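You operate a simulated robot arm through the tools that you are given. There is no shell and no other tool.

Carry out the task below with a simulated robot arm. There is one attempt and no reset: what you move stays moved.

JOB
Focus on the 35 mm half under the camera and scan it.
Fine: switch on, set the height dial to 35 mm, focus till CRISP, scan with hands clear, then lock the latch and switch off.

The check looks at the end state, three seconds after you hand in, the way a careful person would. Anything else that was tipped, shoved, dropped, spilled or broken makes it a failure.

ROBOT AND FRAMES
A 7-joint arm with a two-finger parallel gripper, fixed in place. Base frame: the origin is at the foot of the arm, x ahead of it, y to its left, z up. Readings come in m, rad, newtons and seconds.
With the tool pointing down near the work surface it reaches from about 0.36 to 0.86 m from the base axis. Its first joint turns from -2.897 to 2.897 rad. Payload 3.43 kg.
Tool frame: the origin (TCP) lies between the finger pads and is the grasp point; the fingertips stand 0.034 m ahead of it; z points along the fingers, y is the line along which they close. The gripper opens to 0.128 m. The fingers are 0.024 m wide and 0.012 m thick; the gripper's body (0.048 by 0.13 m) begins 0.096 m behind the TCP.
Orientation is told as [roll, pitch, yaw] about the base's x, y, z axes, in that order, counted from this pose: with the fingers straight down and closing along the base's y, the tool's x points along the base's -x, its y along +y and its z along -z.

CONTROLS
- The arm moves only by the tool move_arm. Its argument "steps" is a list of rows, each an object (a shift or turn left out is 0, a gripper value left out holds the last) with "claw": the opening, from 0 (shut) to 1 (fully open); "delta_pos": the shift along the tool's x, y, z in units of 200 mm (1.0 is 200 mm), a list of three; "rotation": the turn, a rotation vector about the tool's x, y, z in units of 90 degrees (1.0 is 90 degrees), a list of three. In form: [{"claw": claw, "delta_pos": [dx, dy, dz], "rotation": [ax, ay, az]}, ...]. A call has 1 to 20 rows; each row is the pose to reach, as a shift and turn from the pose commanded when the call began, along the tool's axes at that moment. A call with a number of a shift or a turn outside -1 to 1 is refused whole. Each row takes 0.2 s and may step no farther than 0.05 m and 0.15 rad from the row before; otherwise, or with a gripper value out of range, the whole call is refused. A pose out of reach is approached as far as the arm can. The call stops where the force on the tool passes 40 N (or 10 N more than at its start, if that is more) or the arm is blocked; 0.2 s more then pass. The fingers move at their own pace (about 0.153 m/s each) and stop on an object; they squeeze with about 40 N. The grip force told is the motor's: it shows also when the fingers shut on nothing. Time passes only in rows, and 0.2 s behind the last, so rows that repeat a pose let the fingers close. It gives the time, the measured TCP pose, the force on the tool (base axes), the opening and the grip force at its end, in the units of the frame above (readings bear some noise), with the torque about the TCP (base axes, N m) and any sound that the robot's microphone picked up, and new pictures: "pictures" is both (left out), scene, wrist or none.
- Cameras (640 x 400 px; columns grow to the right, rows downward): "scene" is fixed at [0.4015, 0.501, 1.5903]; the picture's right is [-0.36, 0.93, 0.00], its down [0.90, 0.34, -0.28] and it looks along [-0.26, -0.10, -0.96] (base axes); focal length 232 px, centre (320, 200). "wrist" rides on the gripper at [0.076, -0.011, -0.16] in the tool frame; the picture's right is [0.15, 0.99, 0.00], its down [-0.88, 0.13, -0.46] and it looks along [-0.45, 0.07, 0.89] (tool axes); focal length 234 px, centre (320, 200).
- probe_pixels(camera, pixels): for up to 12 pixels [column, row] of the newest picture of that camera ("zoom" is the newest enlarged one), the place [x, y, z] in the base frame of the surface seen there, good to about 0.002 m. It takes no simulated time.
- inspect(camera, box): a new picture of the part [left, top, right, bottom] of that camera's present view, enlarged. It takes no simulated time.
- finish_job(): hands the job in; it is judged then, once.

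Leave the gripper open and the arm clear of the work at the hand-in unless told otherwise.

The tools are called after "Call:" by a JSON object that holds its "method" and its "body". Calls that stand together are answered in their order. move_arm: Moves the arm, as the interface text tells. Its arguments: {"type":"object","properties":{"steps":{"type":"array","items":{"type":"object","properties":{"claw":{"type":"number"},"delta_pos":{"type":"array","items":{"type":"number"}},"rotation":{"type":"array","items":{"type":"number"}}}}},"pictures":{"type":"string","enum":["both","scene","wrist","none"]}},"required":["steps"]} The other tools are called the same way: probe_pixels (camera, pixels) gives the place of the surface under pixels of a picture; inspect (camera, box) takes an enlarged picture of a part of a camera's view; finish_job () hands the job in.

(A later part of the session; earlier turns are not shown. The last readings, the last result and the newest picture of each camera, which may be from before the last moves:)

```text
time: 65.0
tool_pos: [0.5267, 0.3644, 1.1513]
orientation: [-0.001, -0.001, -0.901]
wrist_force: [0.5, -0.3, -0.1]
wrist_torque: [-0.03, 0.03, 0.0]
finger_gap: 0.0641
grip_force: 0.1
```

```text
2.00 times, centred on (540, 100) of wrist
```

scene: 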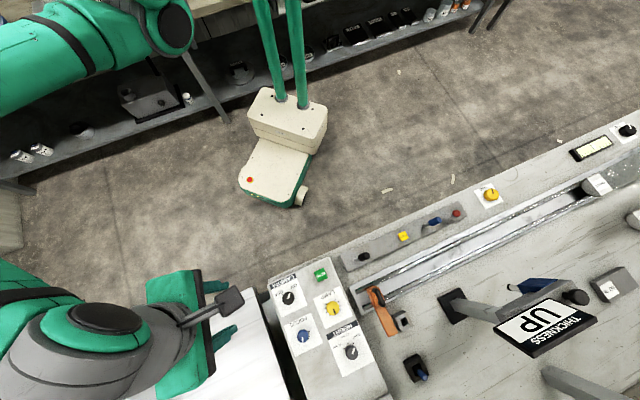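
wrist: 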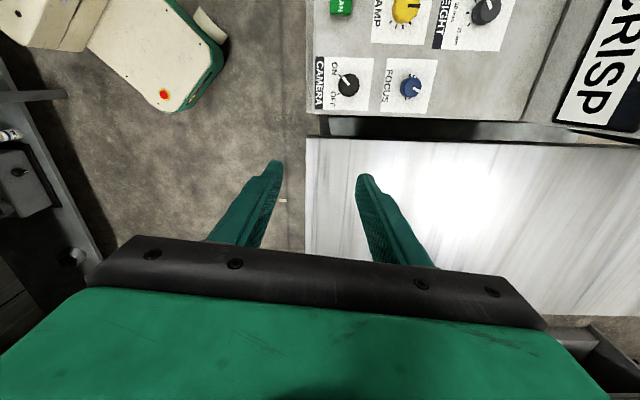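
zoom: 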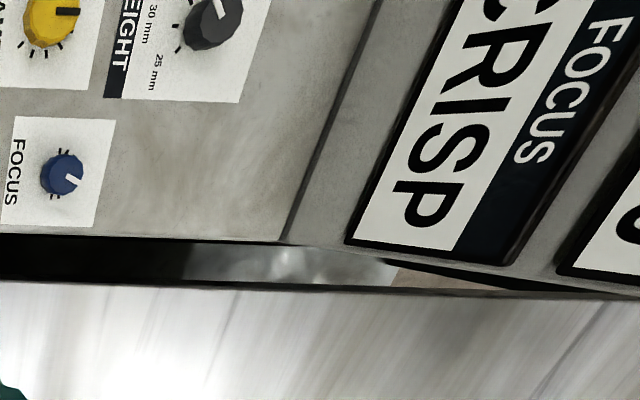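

CRISP confirmed. LIGHT is just off the right edge; I'll yaw the camera left by ~25°.

Call:
{"method": "move_arm", "body": {"steps": [{"rotation": [0, 0, -0.09]}, {"rotation": [0, 0, -0.18]}, {"rotation": [0, 0, -0.27]}, {"rotation": [0, 0, -0.27]}], "pictures": "wrist"}}

Call:
{"method": "inspect", "body": {"camera": "wrist", "box": [440, 80, 640, 280]}}

```text
time: 66.0
tool_pos: [0.5265, 0.3642, 1.1508]
orientation: [-0.002, -0.003, -0.477]
wrist_force: [-0.7, -0.1, 0.1]
wrist_torque: [0.0, 0.04, -0.02]
finger_gap: 0.0639
grip_force: 0.0
```

wrist: 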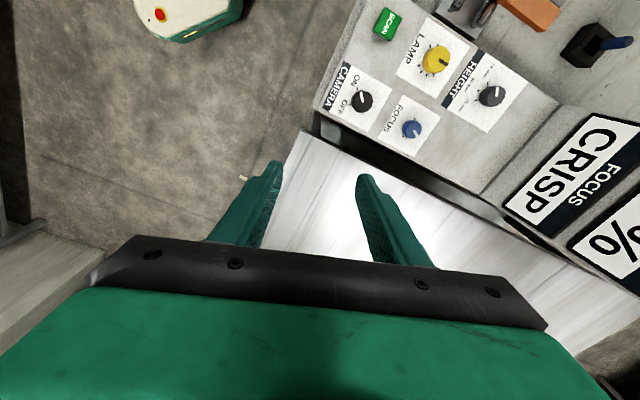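

```text
2.00 times, centred on (540, 180) of wrist
```

zoom: 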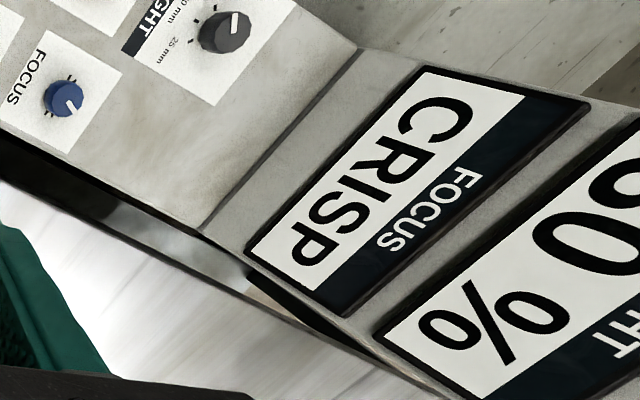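

LIGHT shows "?0 %" (lamp is fine to leave, not asked). Now the SCAN button: centre about (0.4155, 0.509), top z≈0.881. I'll move above it with closed fingers.

Call:
{"method": "move_arm", "body": {"steps": [{"claw": 0, "delta_pos": [0.1375, 0.065, 0.1]}, {"delta_pos": [0.275, 0.129, 0.24]}, {"delta_pos": [0.4125, 0.194, 0.4]}, {"delta_pos": [0.55, 0.259, 0.55]}, {"delta_pos": [0.6875, 0.323, 0.7]}, {"delta_pos": [0.825, 0.388, 0.85]}, {"delta_pos": [0.825, 0.388, 0.85]}], "pictures": "both"}}

Call:
{"method": "inspect", "body": {"camera": "wrist", "box": [250, 80, 390, 200]}}

```text
time: 67.6
tool_pos: [0.4156, 0.5101, 0.9791]
orientation: [-0.001, -0.002, -0.475]
wrist_force: [-0.8, -0.4, 0.1]
wrist_torque: [0.01, -0.04, 0.01]
finger_gap: 0.0
grip_force: 32.7
```

scene: 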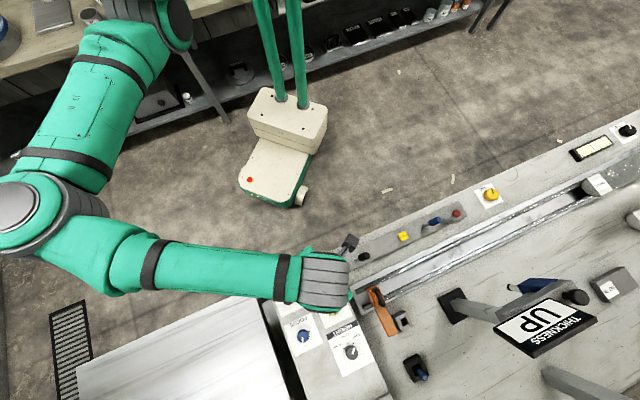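
wrist: 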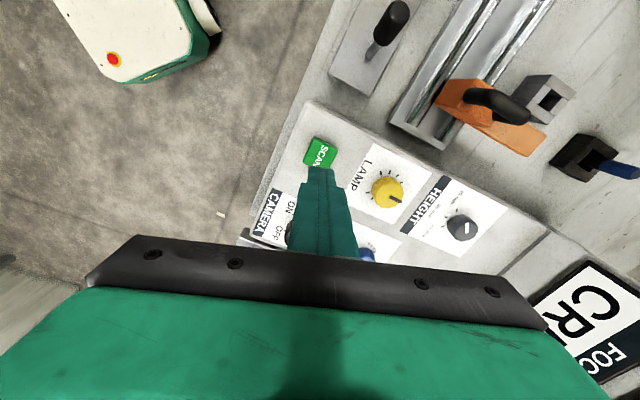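

```text
3.33 times, centred on (320, 140) of wrist
```

zoom: 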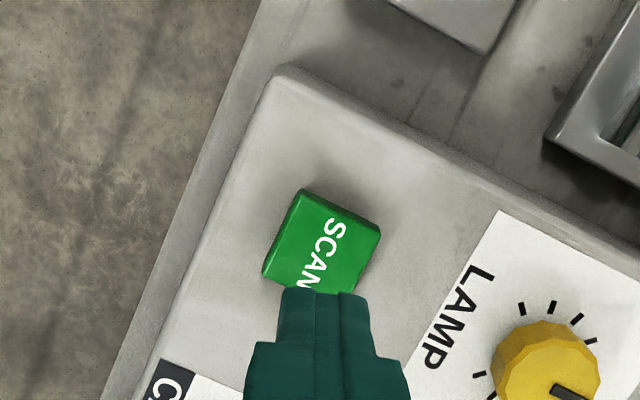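

I'll probe the button's top face to check centring before pressing.

Call:
{"method": "probe_pixels", "body": {"camera": "wrist", "pixels": [[314, 138], [337, 149], [304, 160], [320, 152], [327, 163]]}}

```text
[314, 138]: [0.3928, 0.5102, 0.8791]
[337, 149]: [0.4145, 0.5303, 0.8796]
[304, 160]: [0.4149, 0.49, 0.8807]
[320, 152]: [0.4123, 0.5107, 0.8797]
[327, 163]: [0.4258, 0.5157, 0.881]
```

Centred on the button (0.4147, 0.510). Pressing down ~6 mm and lifting straight back.

Call:
{"method": "move_arm", "body": {"steps": [{"delta_pos": [0, 0, 0.18]}, {"delta_pos": [0, 0, 0.28]}, {"delta_pos": [0, 0, 0.32]}, {"delta_pos": [0, 0, 0.335]}, {"delta_pos": [0, 0, 0.35]}, {"delta_pos": [0, 0, 0.35]}, {"delta_pos": [0, 0, 0.2]}, {"delta_pos": [0, 0, 0.0]}, {"delta_pos": [0, 0, -0.1]}], "pictures": "both"}}

```text
time: 69.6
tool_pos: [0.4165, 0.5098, 1.0009]
orientation: [-0.001, -0.003, -0.476]
wrist_force: [-0.2, -0.3, 0.4]
wrist_torque: [0.01, -0.01, -0.01]
finger_gap: 0.0
grip_force: 33.1
```

scene: 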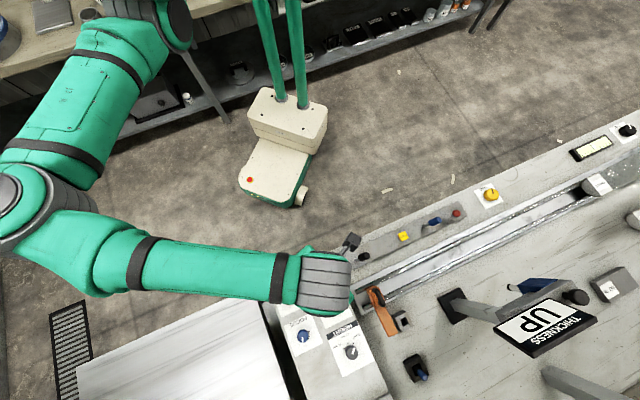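
wrist: 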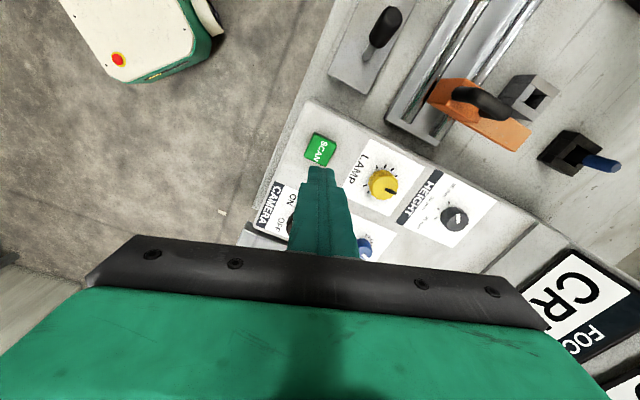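

No sound was reported, so I can't tell yet if the scan ran. I'll move clear to the viewing pose and read both displays.

Call:
{"method": "move_arm", "body": {"steps": [{"delta_pos": [-0.137, -0.066, -0.15]}, {"delta_pos": [-0.274, -0.131, -0.3]}, {"delta_pos": [-0.411, -0.197, -0.45]}, {"delta_pos": [-0.548, -0.263, -0.6]}, {"delta_pos": [-0.685, -0.328, -0.75]}, {"delta_pos": [-0.8225, -0.394, -0.75]}, {"delta_pos": [-0.8225, -0.394, -0.75]}], "pictures": "wrist"}}

Call:
{"method": "inspect", "body": {"camera": "wrist", "box": [440, 80, 640, 300]}}

Call:
{"method": "inspect", "body": {"camera": "scene", "box": [440, 110, 640, 260]}}

```text
time: 71.2
tool_pos: [0.5256, 0.3627, 1.1502]
orientation: [-0.001, -0.001, -0.476]
wrist_force: [-0.4, 0.3, -0.5]
wrist_torque: [-0.03, 0.0, 0.02]
finger_gap: 0.0003
grip_force: 33.5
```

wrist: 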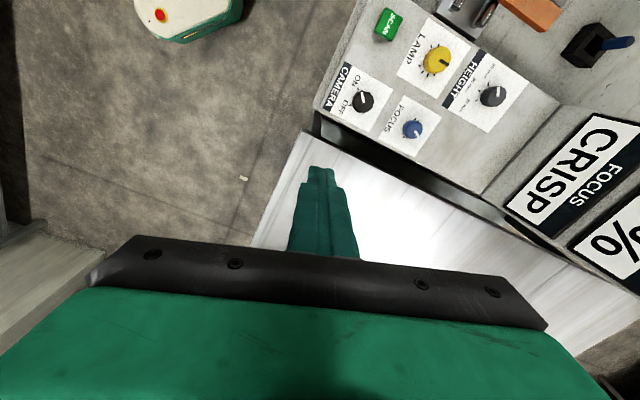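

```text
1.82 times, centred on (540, 190) of wrist
```

zoom: 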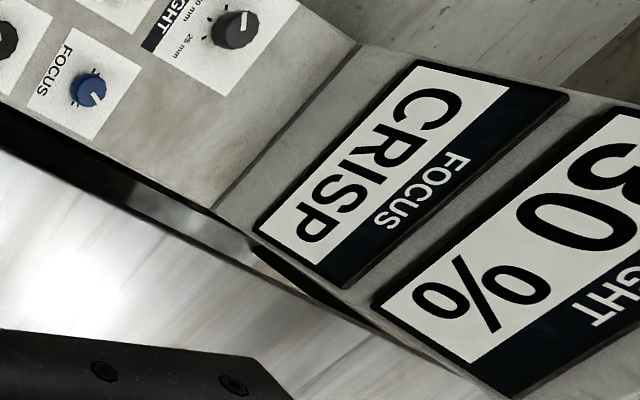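

```text
2.67 times, centred on (540, 185) of scene
```

zoom: 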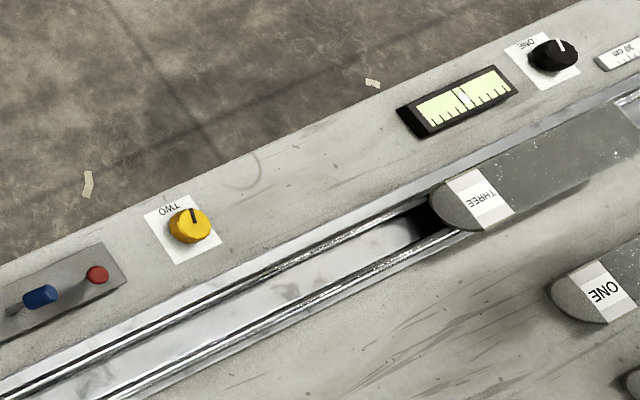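

LIGHT reads 30 %, FOCUS CRISP; there's no visible confirmation of the scan. To be sure the button really travelled, I'll return above it and press again, ending the call at the bottom to read the force and any sound.

Call:
{"method": "move_arm", "body": {"steps": [{"claw": 0, "delta_pos": [0.137, 0.066, 0.1]}, {"delta_pos": [0.274, 0.131, 0.24]}, {"delta_pos": [0.411, 0.197, 0.4]}, {"delta_pos": [0.548, 0.263, 0.55]}, {"delta_pos": [0.685, 0.328, 0.7]}, {"delta_pos": [0.8225, 0.394, 0.85]}, {"delta_pos": [0.8225, 0.394, 0.9]}, {"delta_pos": [0.8225, 0.394, 0.95]}, {"delta_pos": [0.8225, 0.394, 1.0]}, {"delta_pos": [0.8225, 0.394, 1.0]}], "pictures": "wrist"}}

```text
time: 73.4
tool_pos: [0.4168, 0.5093, 0.9499]
orientation: [-0.001, -0.002, -0.476]
wrist_force: [0.7, -0.5, -0.2]
wrist_torque: [-0.02, 0.01, -0.01]
finger_gap: 0.0
grip_force: 33.2
```

wrist: 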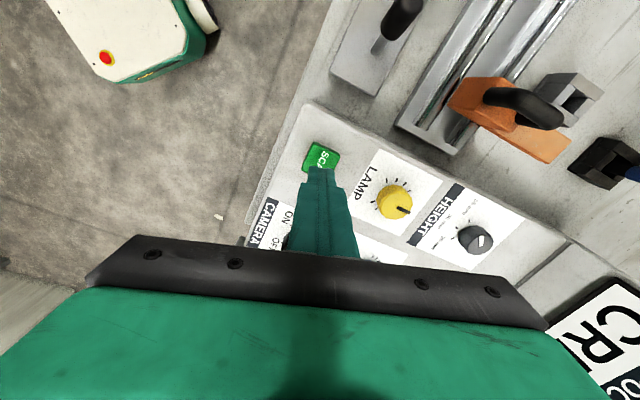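

Pressing down slowly and ending at the bottom to read the force.

Call:
{"method": "move_arm", "body": {"steps": [{"delta_pos": [0, 0, 0.1]}, {"delta_pos": [0, 0, 0.16]}, {"delta_pos": [0, 0, 0.18]}, {"delta_pos": [0, 0, 0.195]}, {"delta_pos": [0, 0, 0.21]}], "pictures": "wrist"}}

Call:
{"method": "inspect", "body": {"camera": "wrist", "box": [250, 100, 390, 220]}}

```text
time: 74.6
tool_pos: [0.4168, 0.5089, 0.9093]
orientation: [-0.003, -0.005, -0.477]
wrist_force: [0.1, 0.7, 2.1]
wrist_torque: [0.03, 0.01, -0.02]
finger_gap: 0.0
grip_force: 32.7
heard: click
```

wrist: 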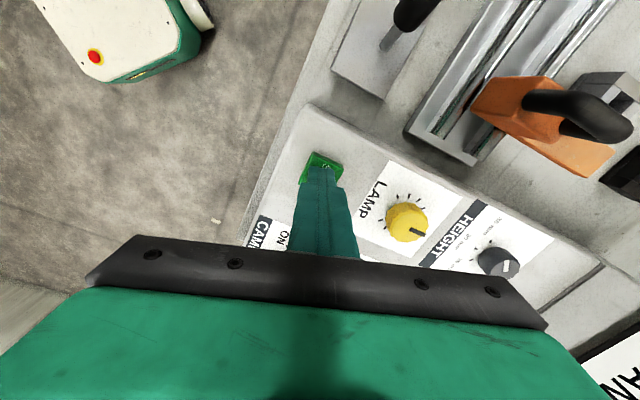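

```text
3.33 times, centred on (320, 160) of wrist
```

zoom: 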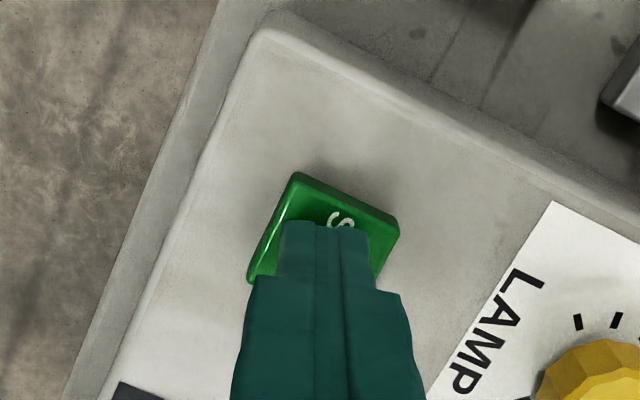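

Heard a click, and the display changed (letters "AN" at lower right). Zooming in on it.

Call:
{"method": "inspect", "body": {"camera": "wrist", "box": [540, 310, 640, 400]}}

```text
4.44 times, centred on (590, 355) of wrist
```

zoom: 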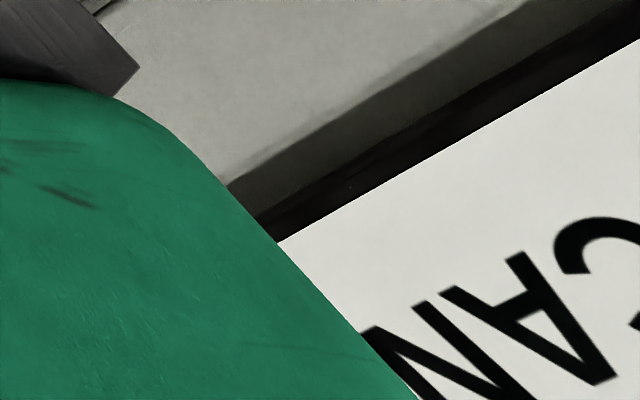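

The display shows "SCAN…": the scan is running. Lifting off right away and moving clear.

Call:
{"method": "move_arm", "body": {"steps": [{"delta_pos": [0, 0, -0.2]}, {"delta_pos": [-0.05, -0.02, -0.42]}, {"delta_pos": [-0.19, -0.09, -0.6]}, {"delta_pos": [-0.33, -0.16, -0.78]}, {"delta_pos": [-0.47, -0.23, -0.9]}, {"delta_pos": [-0.61, -0.3, -1.0]}, {"delta_pos": [-0.75, -0.36, -1.0]}, {"delta_pos": [-0.8225, -0.394, -1.0]}], "pictures": "wrist"}}

Call:
{"method": "inspect", "body": {"camera": "wrist", "box": [440, 80, 640, 300]}}

```text
time: 76.4
tool_pos: [0.5256, 0.3645, 1.109]
orientation: [-0.002, -0.001, -0.476]
wrist_force: [-0.3, -0.4, 0.1]
wrist_torque: [-0.03, 0.03, -0.03]
finger_gap: 0.0001
grip_force: 32.6
```

wrist: 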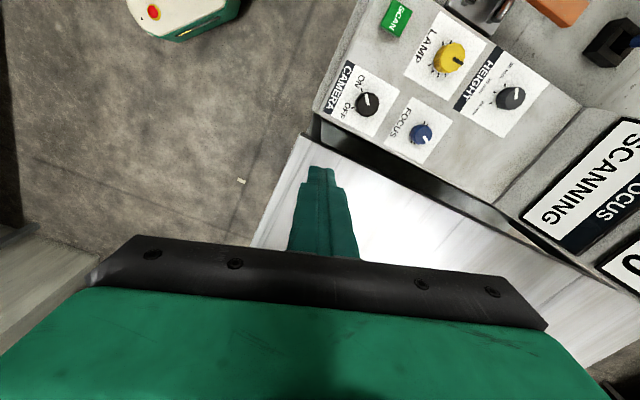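

```text
1.82 times, centred on (540, 190) of wrist
```

zoom: 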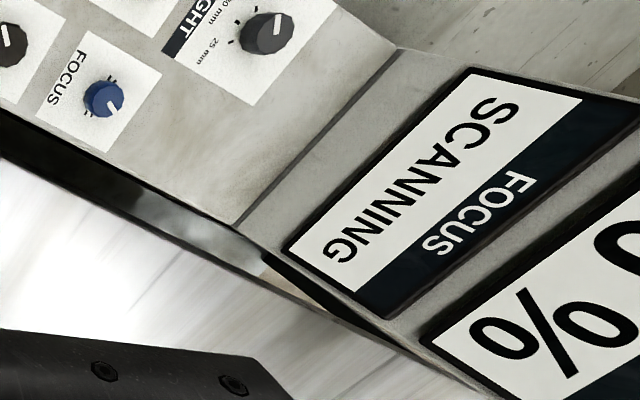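

"SCANNING" is displayed. I'll hold still here, clear of the bench, and wait for it to finish.

Call:
{"method": "move_arm", "body": {"steps": [{}, {}, {}, {}, {}, {}, {}, {}, {}, {}], "pictures": "wrist"}}

Call:
{"method": "inspect", "body": {"camera": "wrist", "box": [440, 80, 640, 300]}}

```text
time: 78.6
tool_pos: [0.5256, 0.363, 1.1089]
orientation: [-0.001, -0.001, -0.476]
wrist_force: [-0.4, -0.5, 0.3]
wrist_torque: [-0.03, 0.01, 0.0]
finger_gap: 0.0
grip_force: 33.2
```

wrist: 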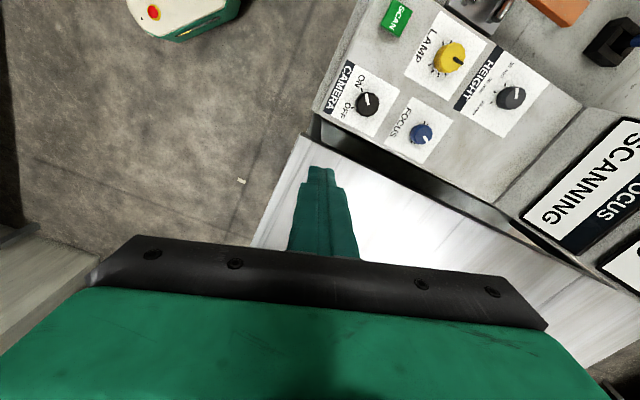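

```text
1.82 times, centred on (540, 190) of wrist
```

zoom: 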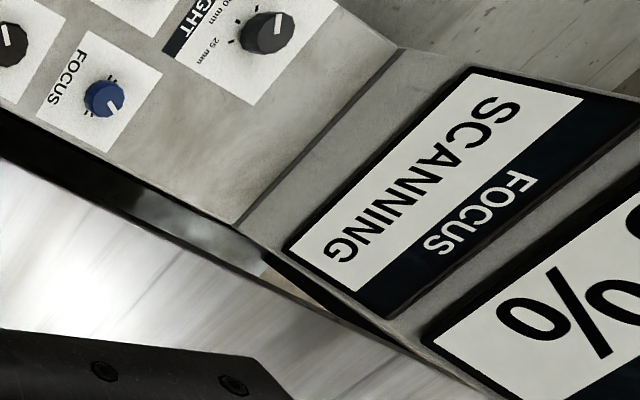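

Still scanning. Waiting more.

Call:
{"method": "move_arm", "body": {"steps": [{}, {}, {}, {}, {}, {}, {}, {}, {}, {}, {}, {}, {}, {}, {}], "pictures": "both"}}

Call:
{"method": "inspect", "body": {"camera": "wrist", "box": [440, 80, 640, 300]}}

```text
time: 81.8
tool_pos: [0.5265, 0.3641, 1.1092]
orientation: [-0.002, -0.001, -0.477]
wrist_force: [-1.2, 0.1, 0.6]
wrist_torque: [-0.02, 0.02, 0.04]
finger_gap: 0.0
grip_force: 33.2
```

scene: 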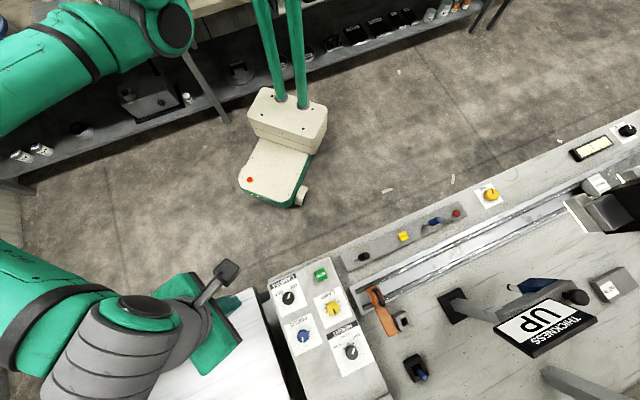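
wrist: 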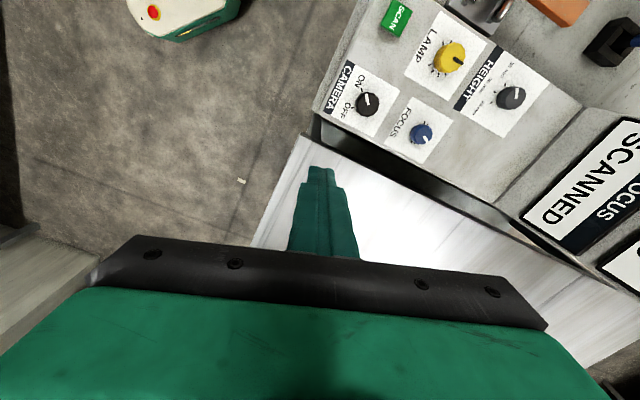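

```text
1.82 times, centred on (540, 190) of wrist
```

zoom: 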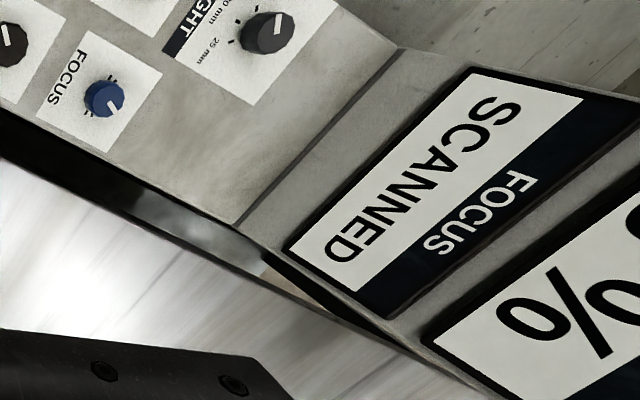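

"SCANNED" — done. In the scene, the camera head has travelled into view at (605,210). I'll zoom there and on the latch panel before the next step.

Call:
{"method": "inspect", "body": {"camera": "scene", "box": [520, 110, 640, 260]}}

Call:
{"method": "inspect", "body": {"camera": "scene", "box": [400, 180, 520, 255]}}

Call:
{"method": "probe_pixels", "body": {"camera": "scene", "pixels": [[605, 215], [585, 215], [630, 200], [456, 212], [450, 216], [445, 218]]}}

```text
2.67 times, centred on (580, 185) of scene
```

zoom: 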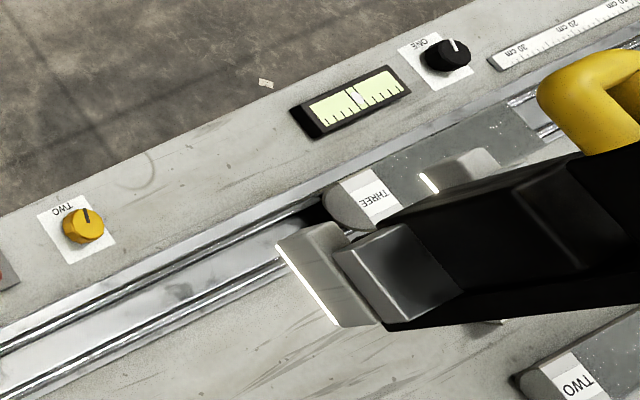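

```text
5.33 times, centred on (460, 218) of scene
```

zoom: 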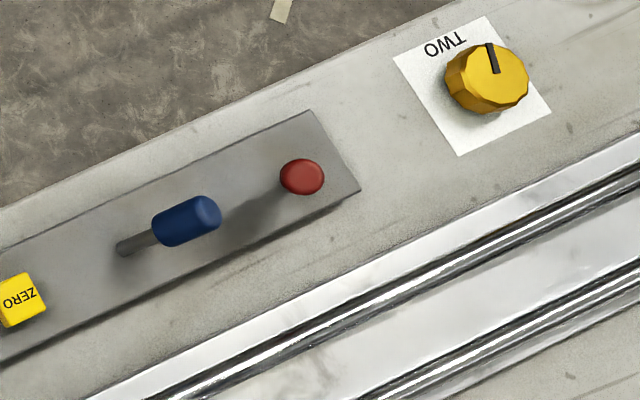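

```text
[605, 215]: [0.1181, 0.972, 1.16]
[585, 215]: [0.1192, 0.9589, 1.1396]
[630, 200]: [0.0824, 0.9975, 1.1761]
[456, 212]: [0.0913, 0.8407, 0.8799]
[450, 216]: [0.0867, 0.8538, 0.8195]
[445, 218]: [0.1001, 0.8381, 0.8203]
```

The camera head is now at about (0.12, 0.97, 1.15), close to the latch area. I'll wait a little to see whether it's still moving.

Call:
{"method": "move_arm", "body": {"steps": [{}, {}, {}, {}, {}, {}, {}, {}, {}, {}], "pictures": "scene"}}

Call:
{"method": "inspect", "body": {"camera": "scene", "box": [400, 110, 640, 260]}}

Call:
{"method": "probe_pixels", "body": {"camera": "scene", "pixels": [[605, 215], [585, 215], [630, 200], [575, 200], [595, 232], [620, 180], [635, 215], [590, 205]]}}

```text
time: 84.0
tool_pos: [0.5261, 0.3633, 1.1089]
orientation: [-0.004, 0.0, -0.477]
wrist_force: [0.3, -0.5, -0.6]
wrist_torque: [-0.01, 0.02, 0.0]
finger_gap: 0.0
grip_force: 32.6
```

scene: 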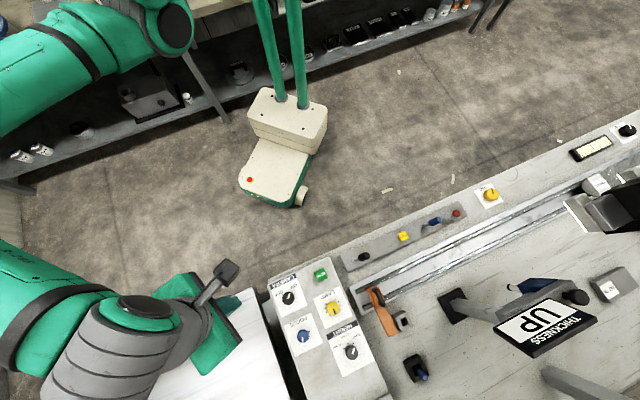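

```text
2.67 times, centred on (520, 185) of scene
```

zoom: 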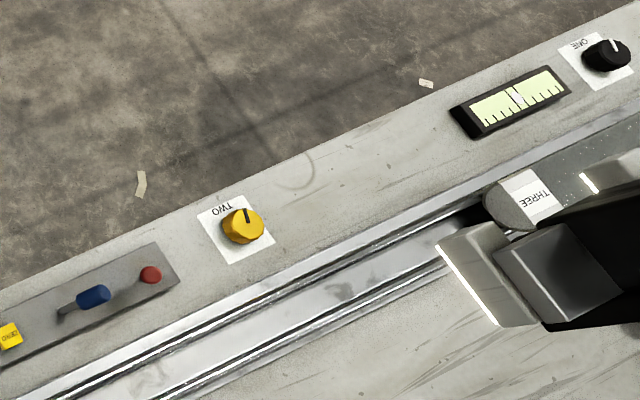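

```text
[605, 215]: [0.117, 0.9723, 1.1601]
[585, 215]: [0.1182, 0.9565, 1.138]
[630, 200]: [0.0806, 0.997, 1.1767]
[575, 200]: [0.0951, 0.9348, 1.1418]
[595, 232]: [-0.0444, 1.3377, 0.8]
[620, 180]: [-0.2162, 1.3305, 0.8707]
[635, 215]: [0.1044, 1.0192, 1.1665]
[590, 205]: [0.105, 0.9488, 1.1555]
```

The camera has parked there, about 6–7 cm beyond the latch lever in each direction and above z≈1.13, so I must keep my wrist clear of it. I'll move high and around toward the latch panel to study it first.

Call:
{"method": "move_arm", "body": {"steps": [{"delta_pos": [0.11, 0.018, -0.1], "rotation": [0, 0, -0.089]}, {"delta_pos": [0.22, 0.037, -0.2], "rotation": [0, 0, -0.178]}, {"delta_pos": [0.33, 0.055, -0.3], "rotation": [0, 0, -0.267]}, {"delta_pos": [0.44, 0.074, -0.3], "rotation": [0, 0, -0.356]}, {"delta_pos": [0.55, 0.092, -0.3], "rotation": [0, 0, -0.445]}, {"delta_pos": [0.66, 0.11, -0.3], "rotation": [0, 0, -0.534]}, {"delta_pos": [0.77, 0.13, -0.3], "rotation": [0, 0, -0.623]}, {"delta_pos": [0.88, 0.148, -0.3], "rotation": [0, 0, -0.712]}, {"delta_pos": [0.985, 0.166, -0.3], "rotation": [0, 0, -0.8]}], "pictures": "none"}}

```text
time: 86.0
tool_pos: [0.3664, 0.4834, 1.1687]
orientation: [-0.001, 0.001, 0.783]
wrist_force: [-0.3, -0.1, 0.6]
wrist_torque: [0.01, -0.01, -0.01]
finger_gap: 0.0
grip_force: 32.8
```

Continuing along the bench (operator's left) towards the latch, staying at z≈1.17 and slightly back.

Call:
{"method": "move_arm", "body": {"steps": [{"delta_pos": [0.025, 0.2, 0]}, {"delta_pos": [0.05, 0.4, 0]}, {"delta_pos": [0.075, 0.6, 0]}, {"delta_pos": [0.1, 0.8, 0]}, {"delta_pos": [0.125, 0.95, 0]}], "pictures": "none"}}

Call:
{"method": "move_arm", "body": {"steps": [{"delta_pos": [0.025, 0.2, 0]}, {"delta_pos": [0.05, 0.4, 0]}, {"delta_pos": [0.075, 0.6, 0]}, {"delta_pos": [0.1, 0.8, 0]}, {"delta_pos": [0.125, 0.9, 0]}, {"delta_pos": [0.125, 0.9, 0]}], "pictures": "both"}}

Call:
{"method": "inspect", "body": {"camera": "wrist", "box": [200, 80, 460, 240]}}

```text
time: 87.2
tool_pos: [0.2161, 0.6026, 1.1686]
orientation: [-0.002, 0.001, 0.78]
wrist_force: [0.4, 1.1, 0.0]
wrist_torque: [0.02, 0.07, -0.01]
finger_gap: 0.0
grip_force: 33.0
```

```text
time: 88.6
tool_pos: [0.07, 0.7106, 1.1669]
orientation: [-0.003, 0.003, 0.78]
wrist_force: [0.2, -1.0, 0.1]
wrist_torque: [-0.01, -0.01, 0.02]
finger_gap: 0.0
grip_force: 33.2
```

scene: 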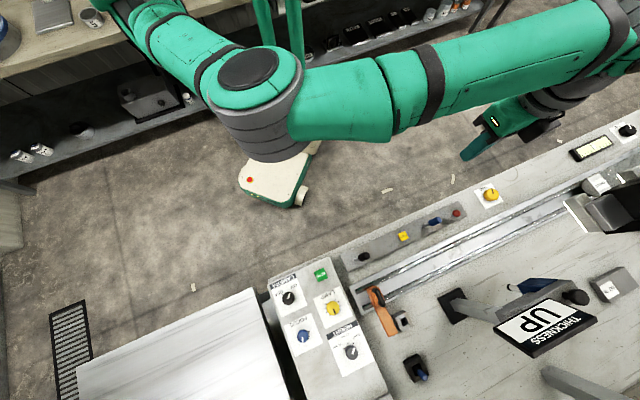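
wrist: 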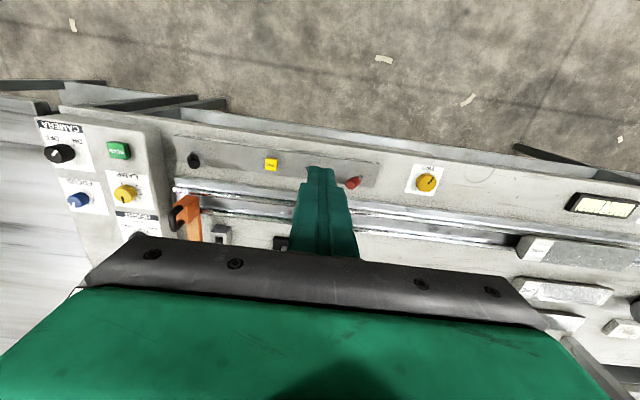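

```text
2.46 times, centred on (330, 160) of wrist
```

zoom: 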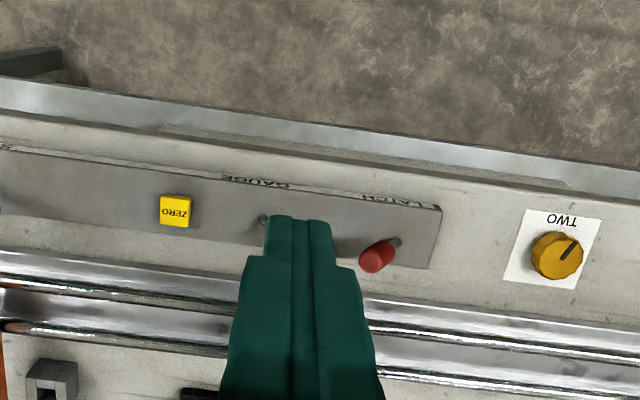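

I'll probe the red lever's tip, stem base, the panel and label, plus nearby surfaces.

Call:
{"method": "probe_pixels", "body": {"camera": "wrist", "pixels": [[352.4, 183.2], [350, 186], [356, 180], [361.5, 177.5], [370, 175], [340, 175], [193, 161], [270, 165], [305, 166], [345, 225], [425, 183]]}}

Call:
{"method": "inspect", "body": {"camera": "wrist", "box": [290, 150, 400, 210]}}

Call:
{"method": "inspect", "body": {"camera": "scene", "box": [400, 190, 500, 250]}}

```text
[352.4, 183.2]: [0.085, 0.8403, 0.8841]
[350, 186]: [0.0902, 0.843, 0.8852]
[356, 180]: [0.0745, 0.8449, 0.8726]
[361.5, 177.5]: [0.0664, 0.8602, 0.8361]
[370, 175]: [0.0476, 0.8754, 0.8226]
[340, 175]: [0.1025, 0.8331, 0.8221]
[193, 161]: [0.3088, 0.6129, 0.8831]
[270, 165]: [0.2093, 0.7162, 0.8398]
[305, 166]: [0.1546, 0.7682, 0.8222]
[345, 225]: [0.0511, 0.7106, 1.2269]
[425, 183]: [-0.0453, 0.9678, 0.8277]
```

```text
5.82 times, centred on (345, 180) of wrist
```

zoom: 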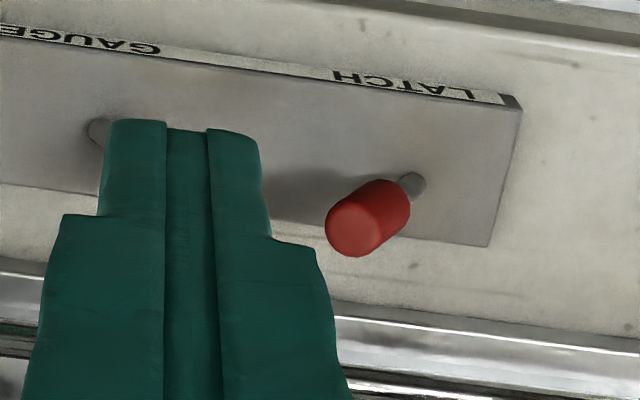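

```text
6.40 times, centred on (450, 220) of scene
```

zoom: 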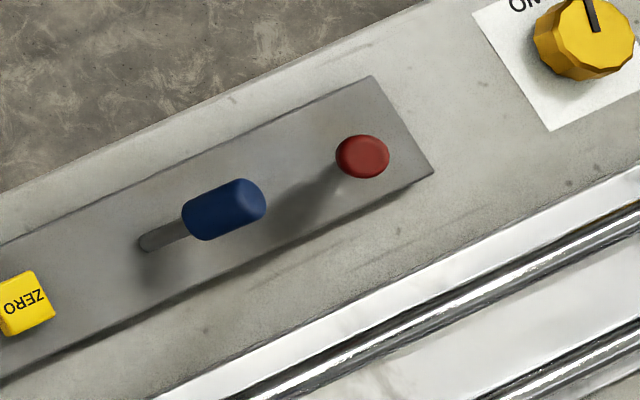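

The red lever pivots at about (0.060, 0.865) on the panel (z=0.822) and leans ~30° to the operator's right; its tip is at (0.088, 0.842, 0.885). I'll check the blue lever's tip so my closed fingers fit between them.

Call:
{"method": "probe_pixels", "body": {"camera": "scene", "pixels": [[441, 219.5], [440, 218], [440, 222], [438, 220], [432, 223], [424, 227], [453, 213], [460, 211], [456, 208], [457, 216]]}}

```text
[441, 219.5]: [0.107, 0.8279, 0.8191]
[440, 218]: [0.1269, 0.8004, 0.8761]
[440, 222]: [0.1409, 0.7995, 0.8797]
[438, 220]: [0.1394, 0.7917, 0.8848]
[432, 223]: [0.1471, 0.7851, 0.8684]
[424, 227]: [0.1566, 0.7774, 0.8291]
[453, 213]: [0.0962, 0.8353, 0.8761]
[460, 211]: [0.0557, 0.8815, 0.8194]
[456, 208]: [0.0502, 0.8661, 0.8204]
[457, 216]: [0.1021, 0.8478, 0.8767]
```

There's a 44 mm gap between the blue and red tips; closed fingers (24 mm) fit with ~10 mm each side. I'll lean the tool 20° outward so the wrist stays well back from the camera head.

Call:
{"method": "move_arm", "body": {"steps": [{"rotation": [0, -0.08, 0]}, {"rotation": [0, -0.16, 0]}, {"rotation": [0, -0.222, 0]}, {"rotation": [0, -0.222, 0]}], "pictures": "wrist"}}

Call:
{"method": "inspect", "body": {"camera": "wrist", "box": [120, 60, 560, 260]}}

```text
time: 89.6
tool_pos: [0.0706, 0.7121, 1.1663]
orientation: [-0.004, -0.348, 0.78]
wrist_force: [-0.1, 0.4, -0.3]
wrist_torque: [-0.01, 0.02, 0.0]
finger_gap: 0.0
grip_force: 32.7
```

wrist: 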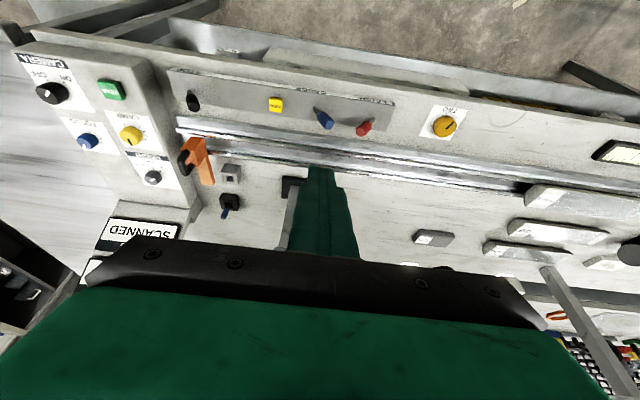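

```text
1.45 times, centred on (340, 160) of wrist
```

zoom: 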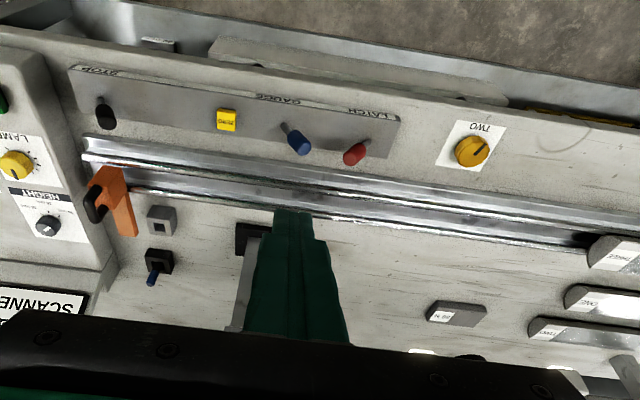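

Proceeding to a hover between the blue and red levers at z≈1.0.

Call:
{"method": "move_arm", "body": {"steps": [{"claw": 0, "delta_pos": [-0.034, 0.046, 0.19]}, {"delta_pos": [-0.068, 0.092, 0.38]}, {"delta_pos": [-0.102, 0.138, 0.57]}, {"delta_pos": [-0.136, 0.184, 0.76]}, {"delta_pos": [-0.17, 0.23, 0.951]}, {"delta_pos": [-0.17, 0.23, 0.951]}], "pictures": "both"}}

Call:
{"method": "inspect", "body": {"camera": "wrist", "box": [250, 100, 400, 220]}}

Call:
{"method": "inspect", "body": {"camera": "scene", "box": [400, 110, 640, 260]}}

```text
time: 91.0
tool_pos: [0.1083, 0.8145, 1.0009]
orientation: [-0.004, -0.348, 0.782]
wrist_force: [-0.6, 0.0, -1.2]
wrist_torque: [0.02, -0.04, 0.02]
finger_gap: 0.0001
grip_force: 32.5
```

scene: 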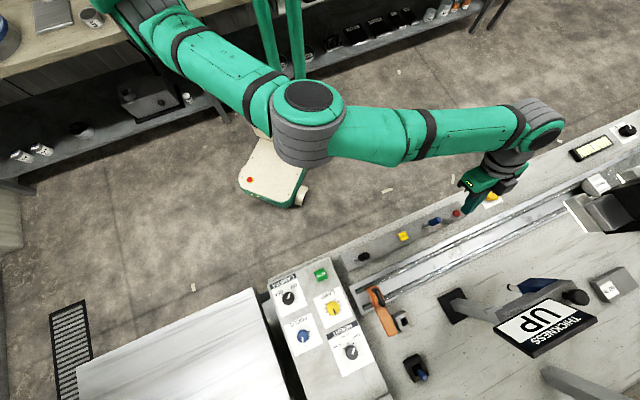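
wrist: 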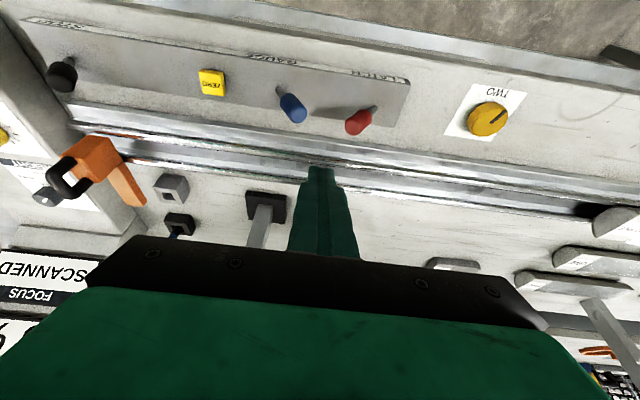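

```text
3.33 times, centred on (325, 160) of wrist
```

zoom: 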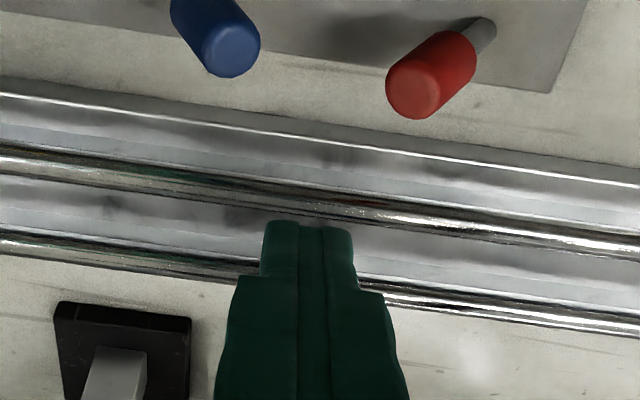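

```text
2.67 times, centred on (520, 185) of scene
```

zoom: 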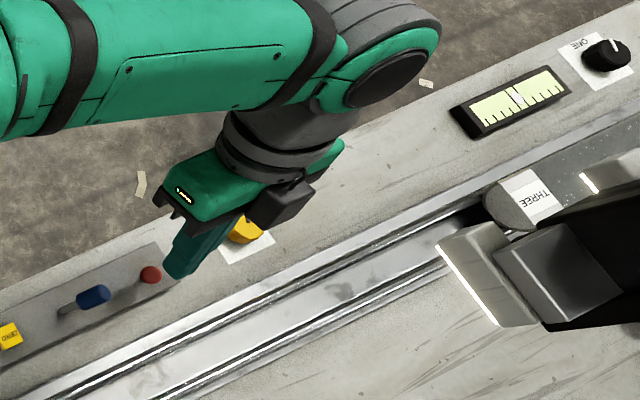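

Position looks good (f≈0.652, l≈0.499). Descending to just above the lever tips to check the gap.

Call:
{"method": "move_arm", "body": {"steps": [{"delta_pos": [0.045, 0, 0.111]}, {"delta_pos": [0.09, 0, 0.222]}, {"delta_pos": [0.135, 0, 0.33]}, {"delta_pos": [0.135, 0, 0.33]}], "pictures": "both"}}

Call:
{"method": "inspect", "body": {"camera": "wrist", "box": [230, 80, 420, 220]}}

Call:
{"method": "inspect", "body": {"camera": "scene", "box": [410, 170, 530, 250]}}

```text
time: 92.0
tool_pos: [0.1045, 0.8111, 0.9267]
orientation: [-0.003, -0.347, 0.782]
wrist_force: [0.0, -0.3, 0.1]
wrist_torque: [-0.02, 0.0, 0.0]
finger_gap: 0.0
grip_force: 33.1
```

scene: 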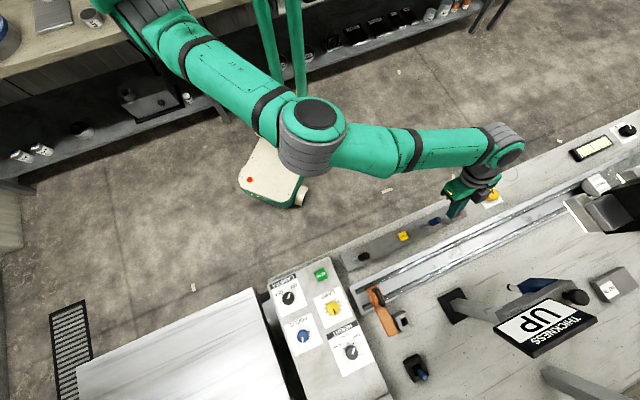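
wrist: 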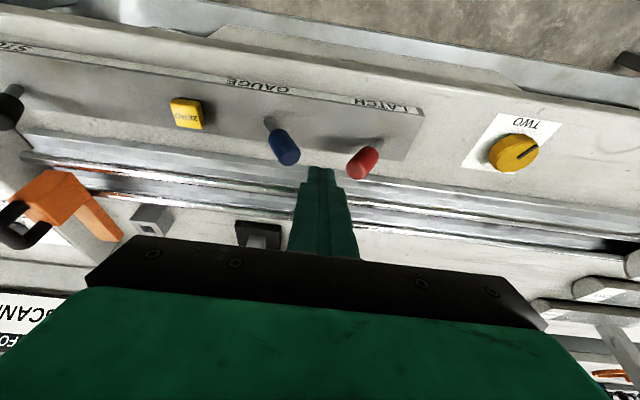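

```text
2.86 times, centred on (325, 150) of wrist
```

zoom: 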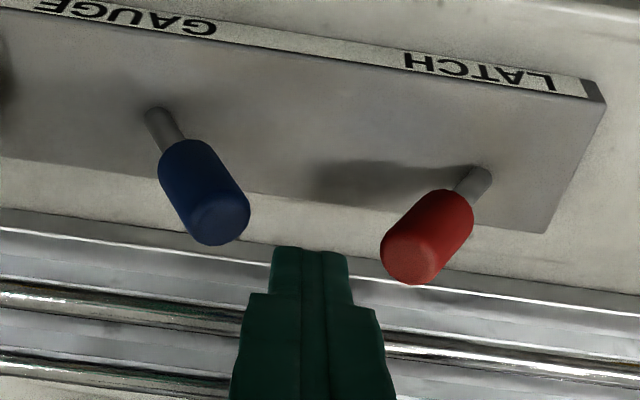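

```text
5.00 times, centred on (470, 210) of scene
```

zoom: 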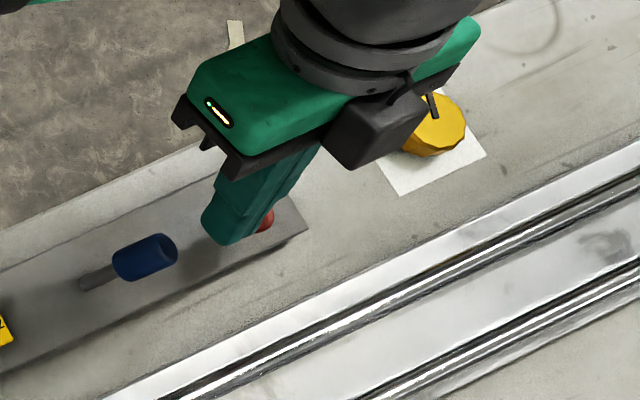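

The fingertips line up with the gap (about 6–8 mm either side). Descending 33 mm into the gap.

Call:
{"method": "move_arm", "body": {"steps": [{"delta_pos": [0.0, 0.005, 0.0]}, {"delta_pos": [0.019, 0.005, 0.052]}, {"delta_pos": [0.038, 0.005, 0.104]}, {"delta_pos": [0.056, 0.005, 0.154]}, {"delta_pos": [0.056, 0.005, 0.154]}], "pictures": "wrist"}}

Call:
{"method": "inspect", "body": {"camera": "wrist", "box": [230, 80, 420, 220]}}

```text
time: 93.2
tool_pos: [0.1053, 0.8114, 0.8953]
orientation: [-0.004, -0.348, 0.783]
wrist_force: [1.3, 0.1, 1.0]
wrist_torque: [0.0, 0.0, -0.01]
finger_gap: 0.0
grip_force: 33.1
```

wrist: 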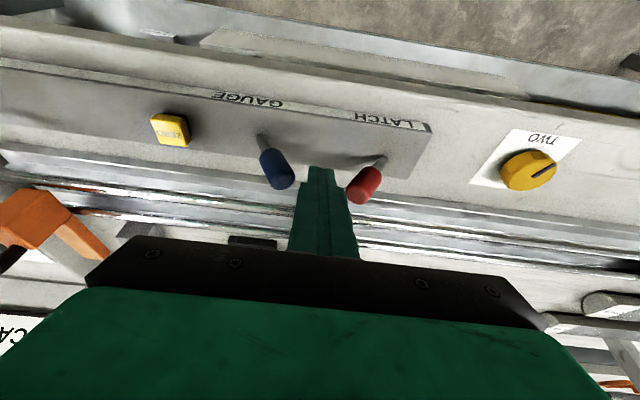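

```text
2.86 times, centred on (325, 150) of wrist
```

zoom: 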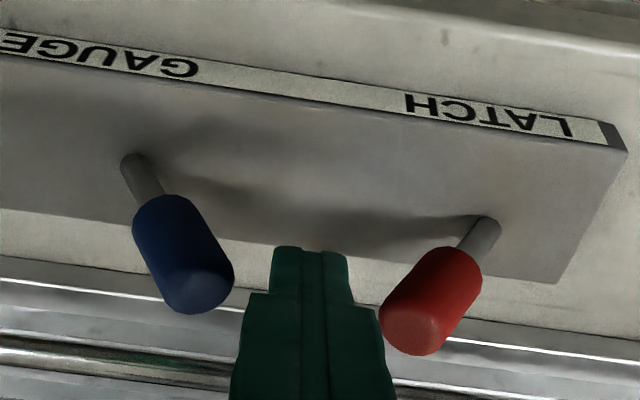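

No contact yet. Now pushing the red lever along +tool-y (operator's left) in small steps.

Call:
{"method": "move_arm", "body": {"steps": [{"delta_pos": [0, 0.05, 0]}, {"delta_pos": [0, 0.1, 0]}, {"delta_pos": [0, 0.15, 0]}, {"delta_pos": [0, 0.2, 0]}, {"delta_pos": [0, 0.25, 0]}], "pictures": "both"}}

Call:
{"method": "inspect", "body": {"camera": "wrist", "box": [230, 80, 420, 220]}}

```text
time: 94.4
tool_pos: [0.0685, 0.8463, 0.896]
orientation: [-0.004, -0.347, 0.784]
wrist_force: [-0.3, -0.2, -0.2]
wrist_torque: [0.0, 0.05, 0.01]
finger_gap: 0.0
grip_force: 32.7
```

scene: 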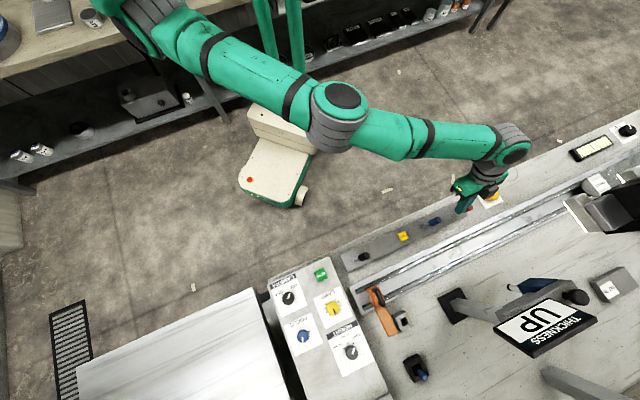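
wrist: 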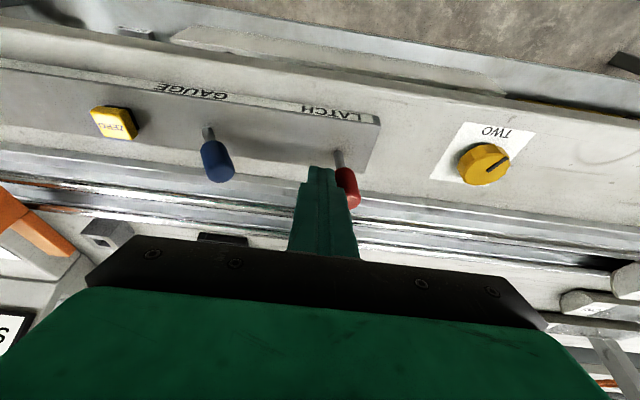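

```text
2.86 times, centred on (325, 150) of wrist
```

zoom: 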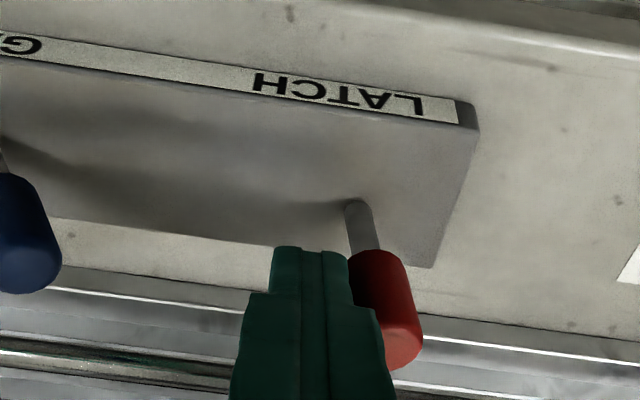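

The lever moves easily and is about upright now. Continuing to push it over to the left.

Call:
{"method": "move_arm", "body": {"steps": [{"delta_pos": [0, 0.04, 0]}, {"delta_pos": [0, 0.08, 0]}, {"delta_pos": [0, 0.12, 0]}, {"delta_pos": [0, 0.13, 0]}], "pictures": "both"}}

Call:
{"method": "inspect", "body": {"camera": "wrist", "box": [230, 80, 420, 220]}}

```text
time: 95.3
tool_pos: [0.0567, 0.8609, 0.8945]
orientation: [-0.015, -0.345, 0.779]
wrist_force: [4.2, -18.5, 11.3]
wrist_torque: [-0.51, -0.11, -0.07]
finger_gap: 0.0001
grip_force: 32.8
stopped in row 4: the force on the tool passed its limit at 45 N (the readings are from after the stop); the commanded pose is now the measured one
```

scene: 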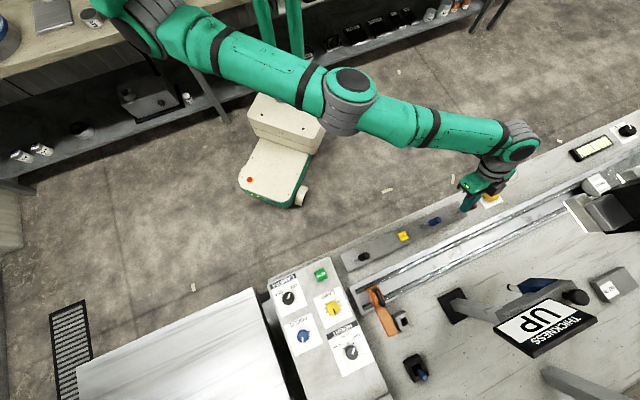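
wrist: 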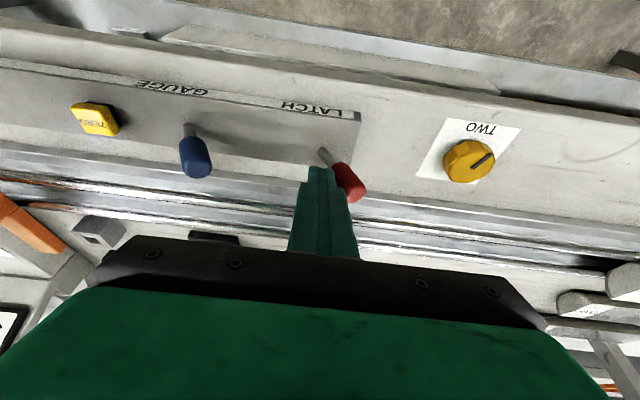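

```text
2.86 times, centred on (325, 150) of wrist
```

zoom: 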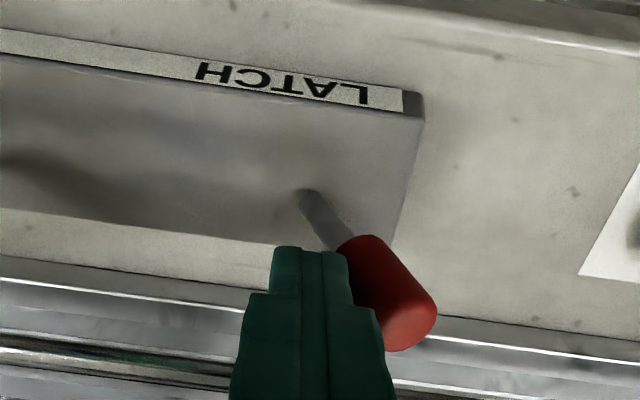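

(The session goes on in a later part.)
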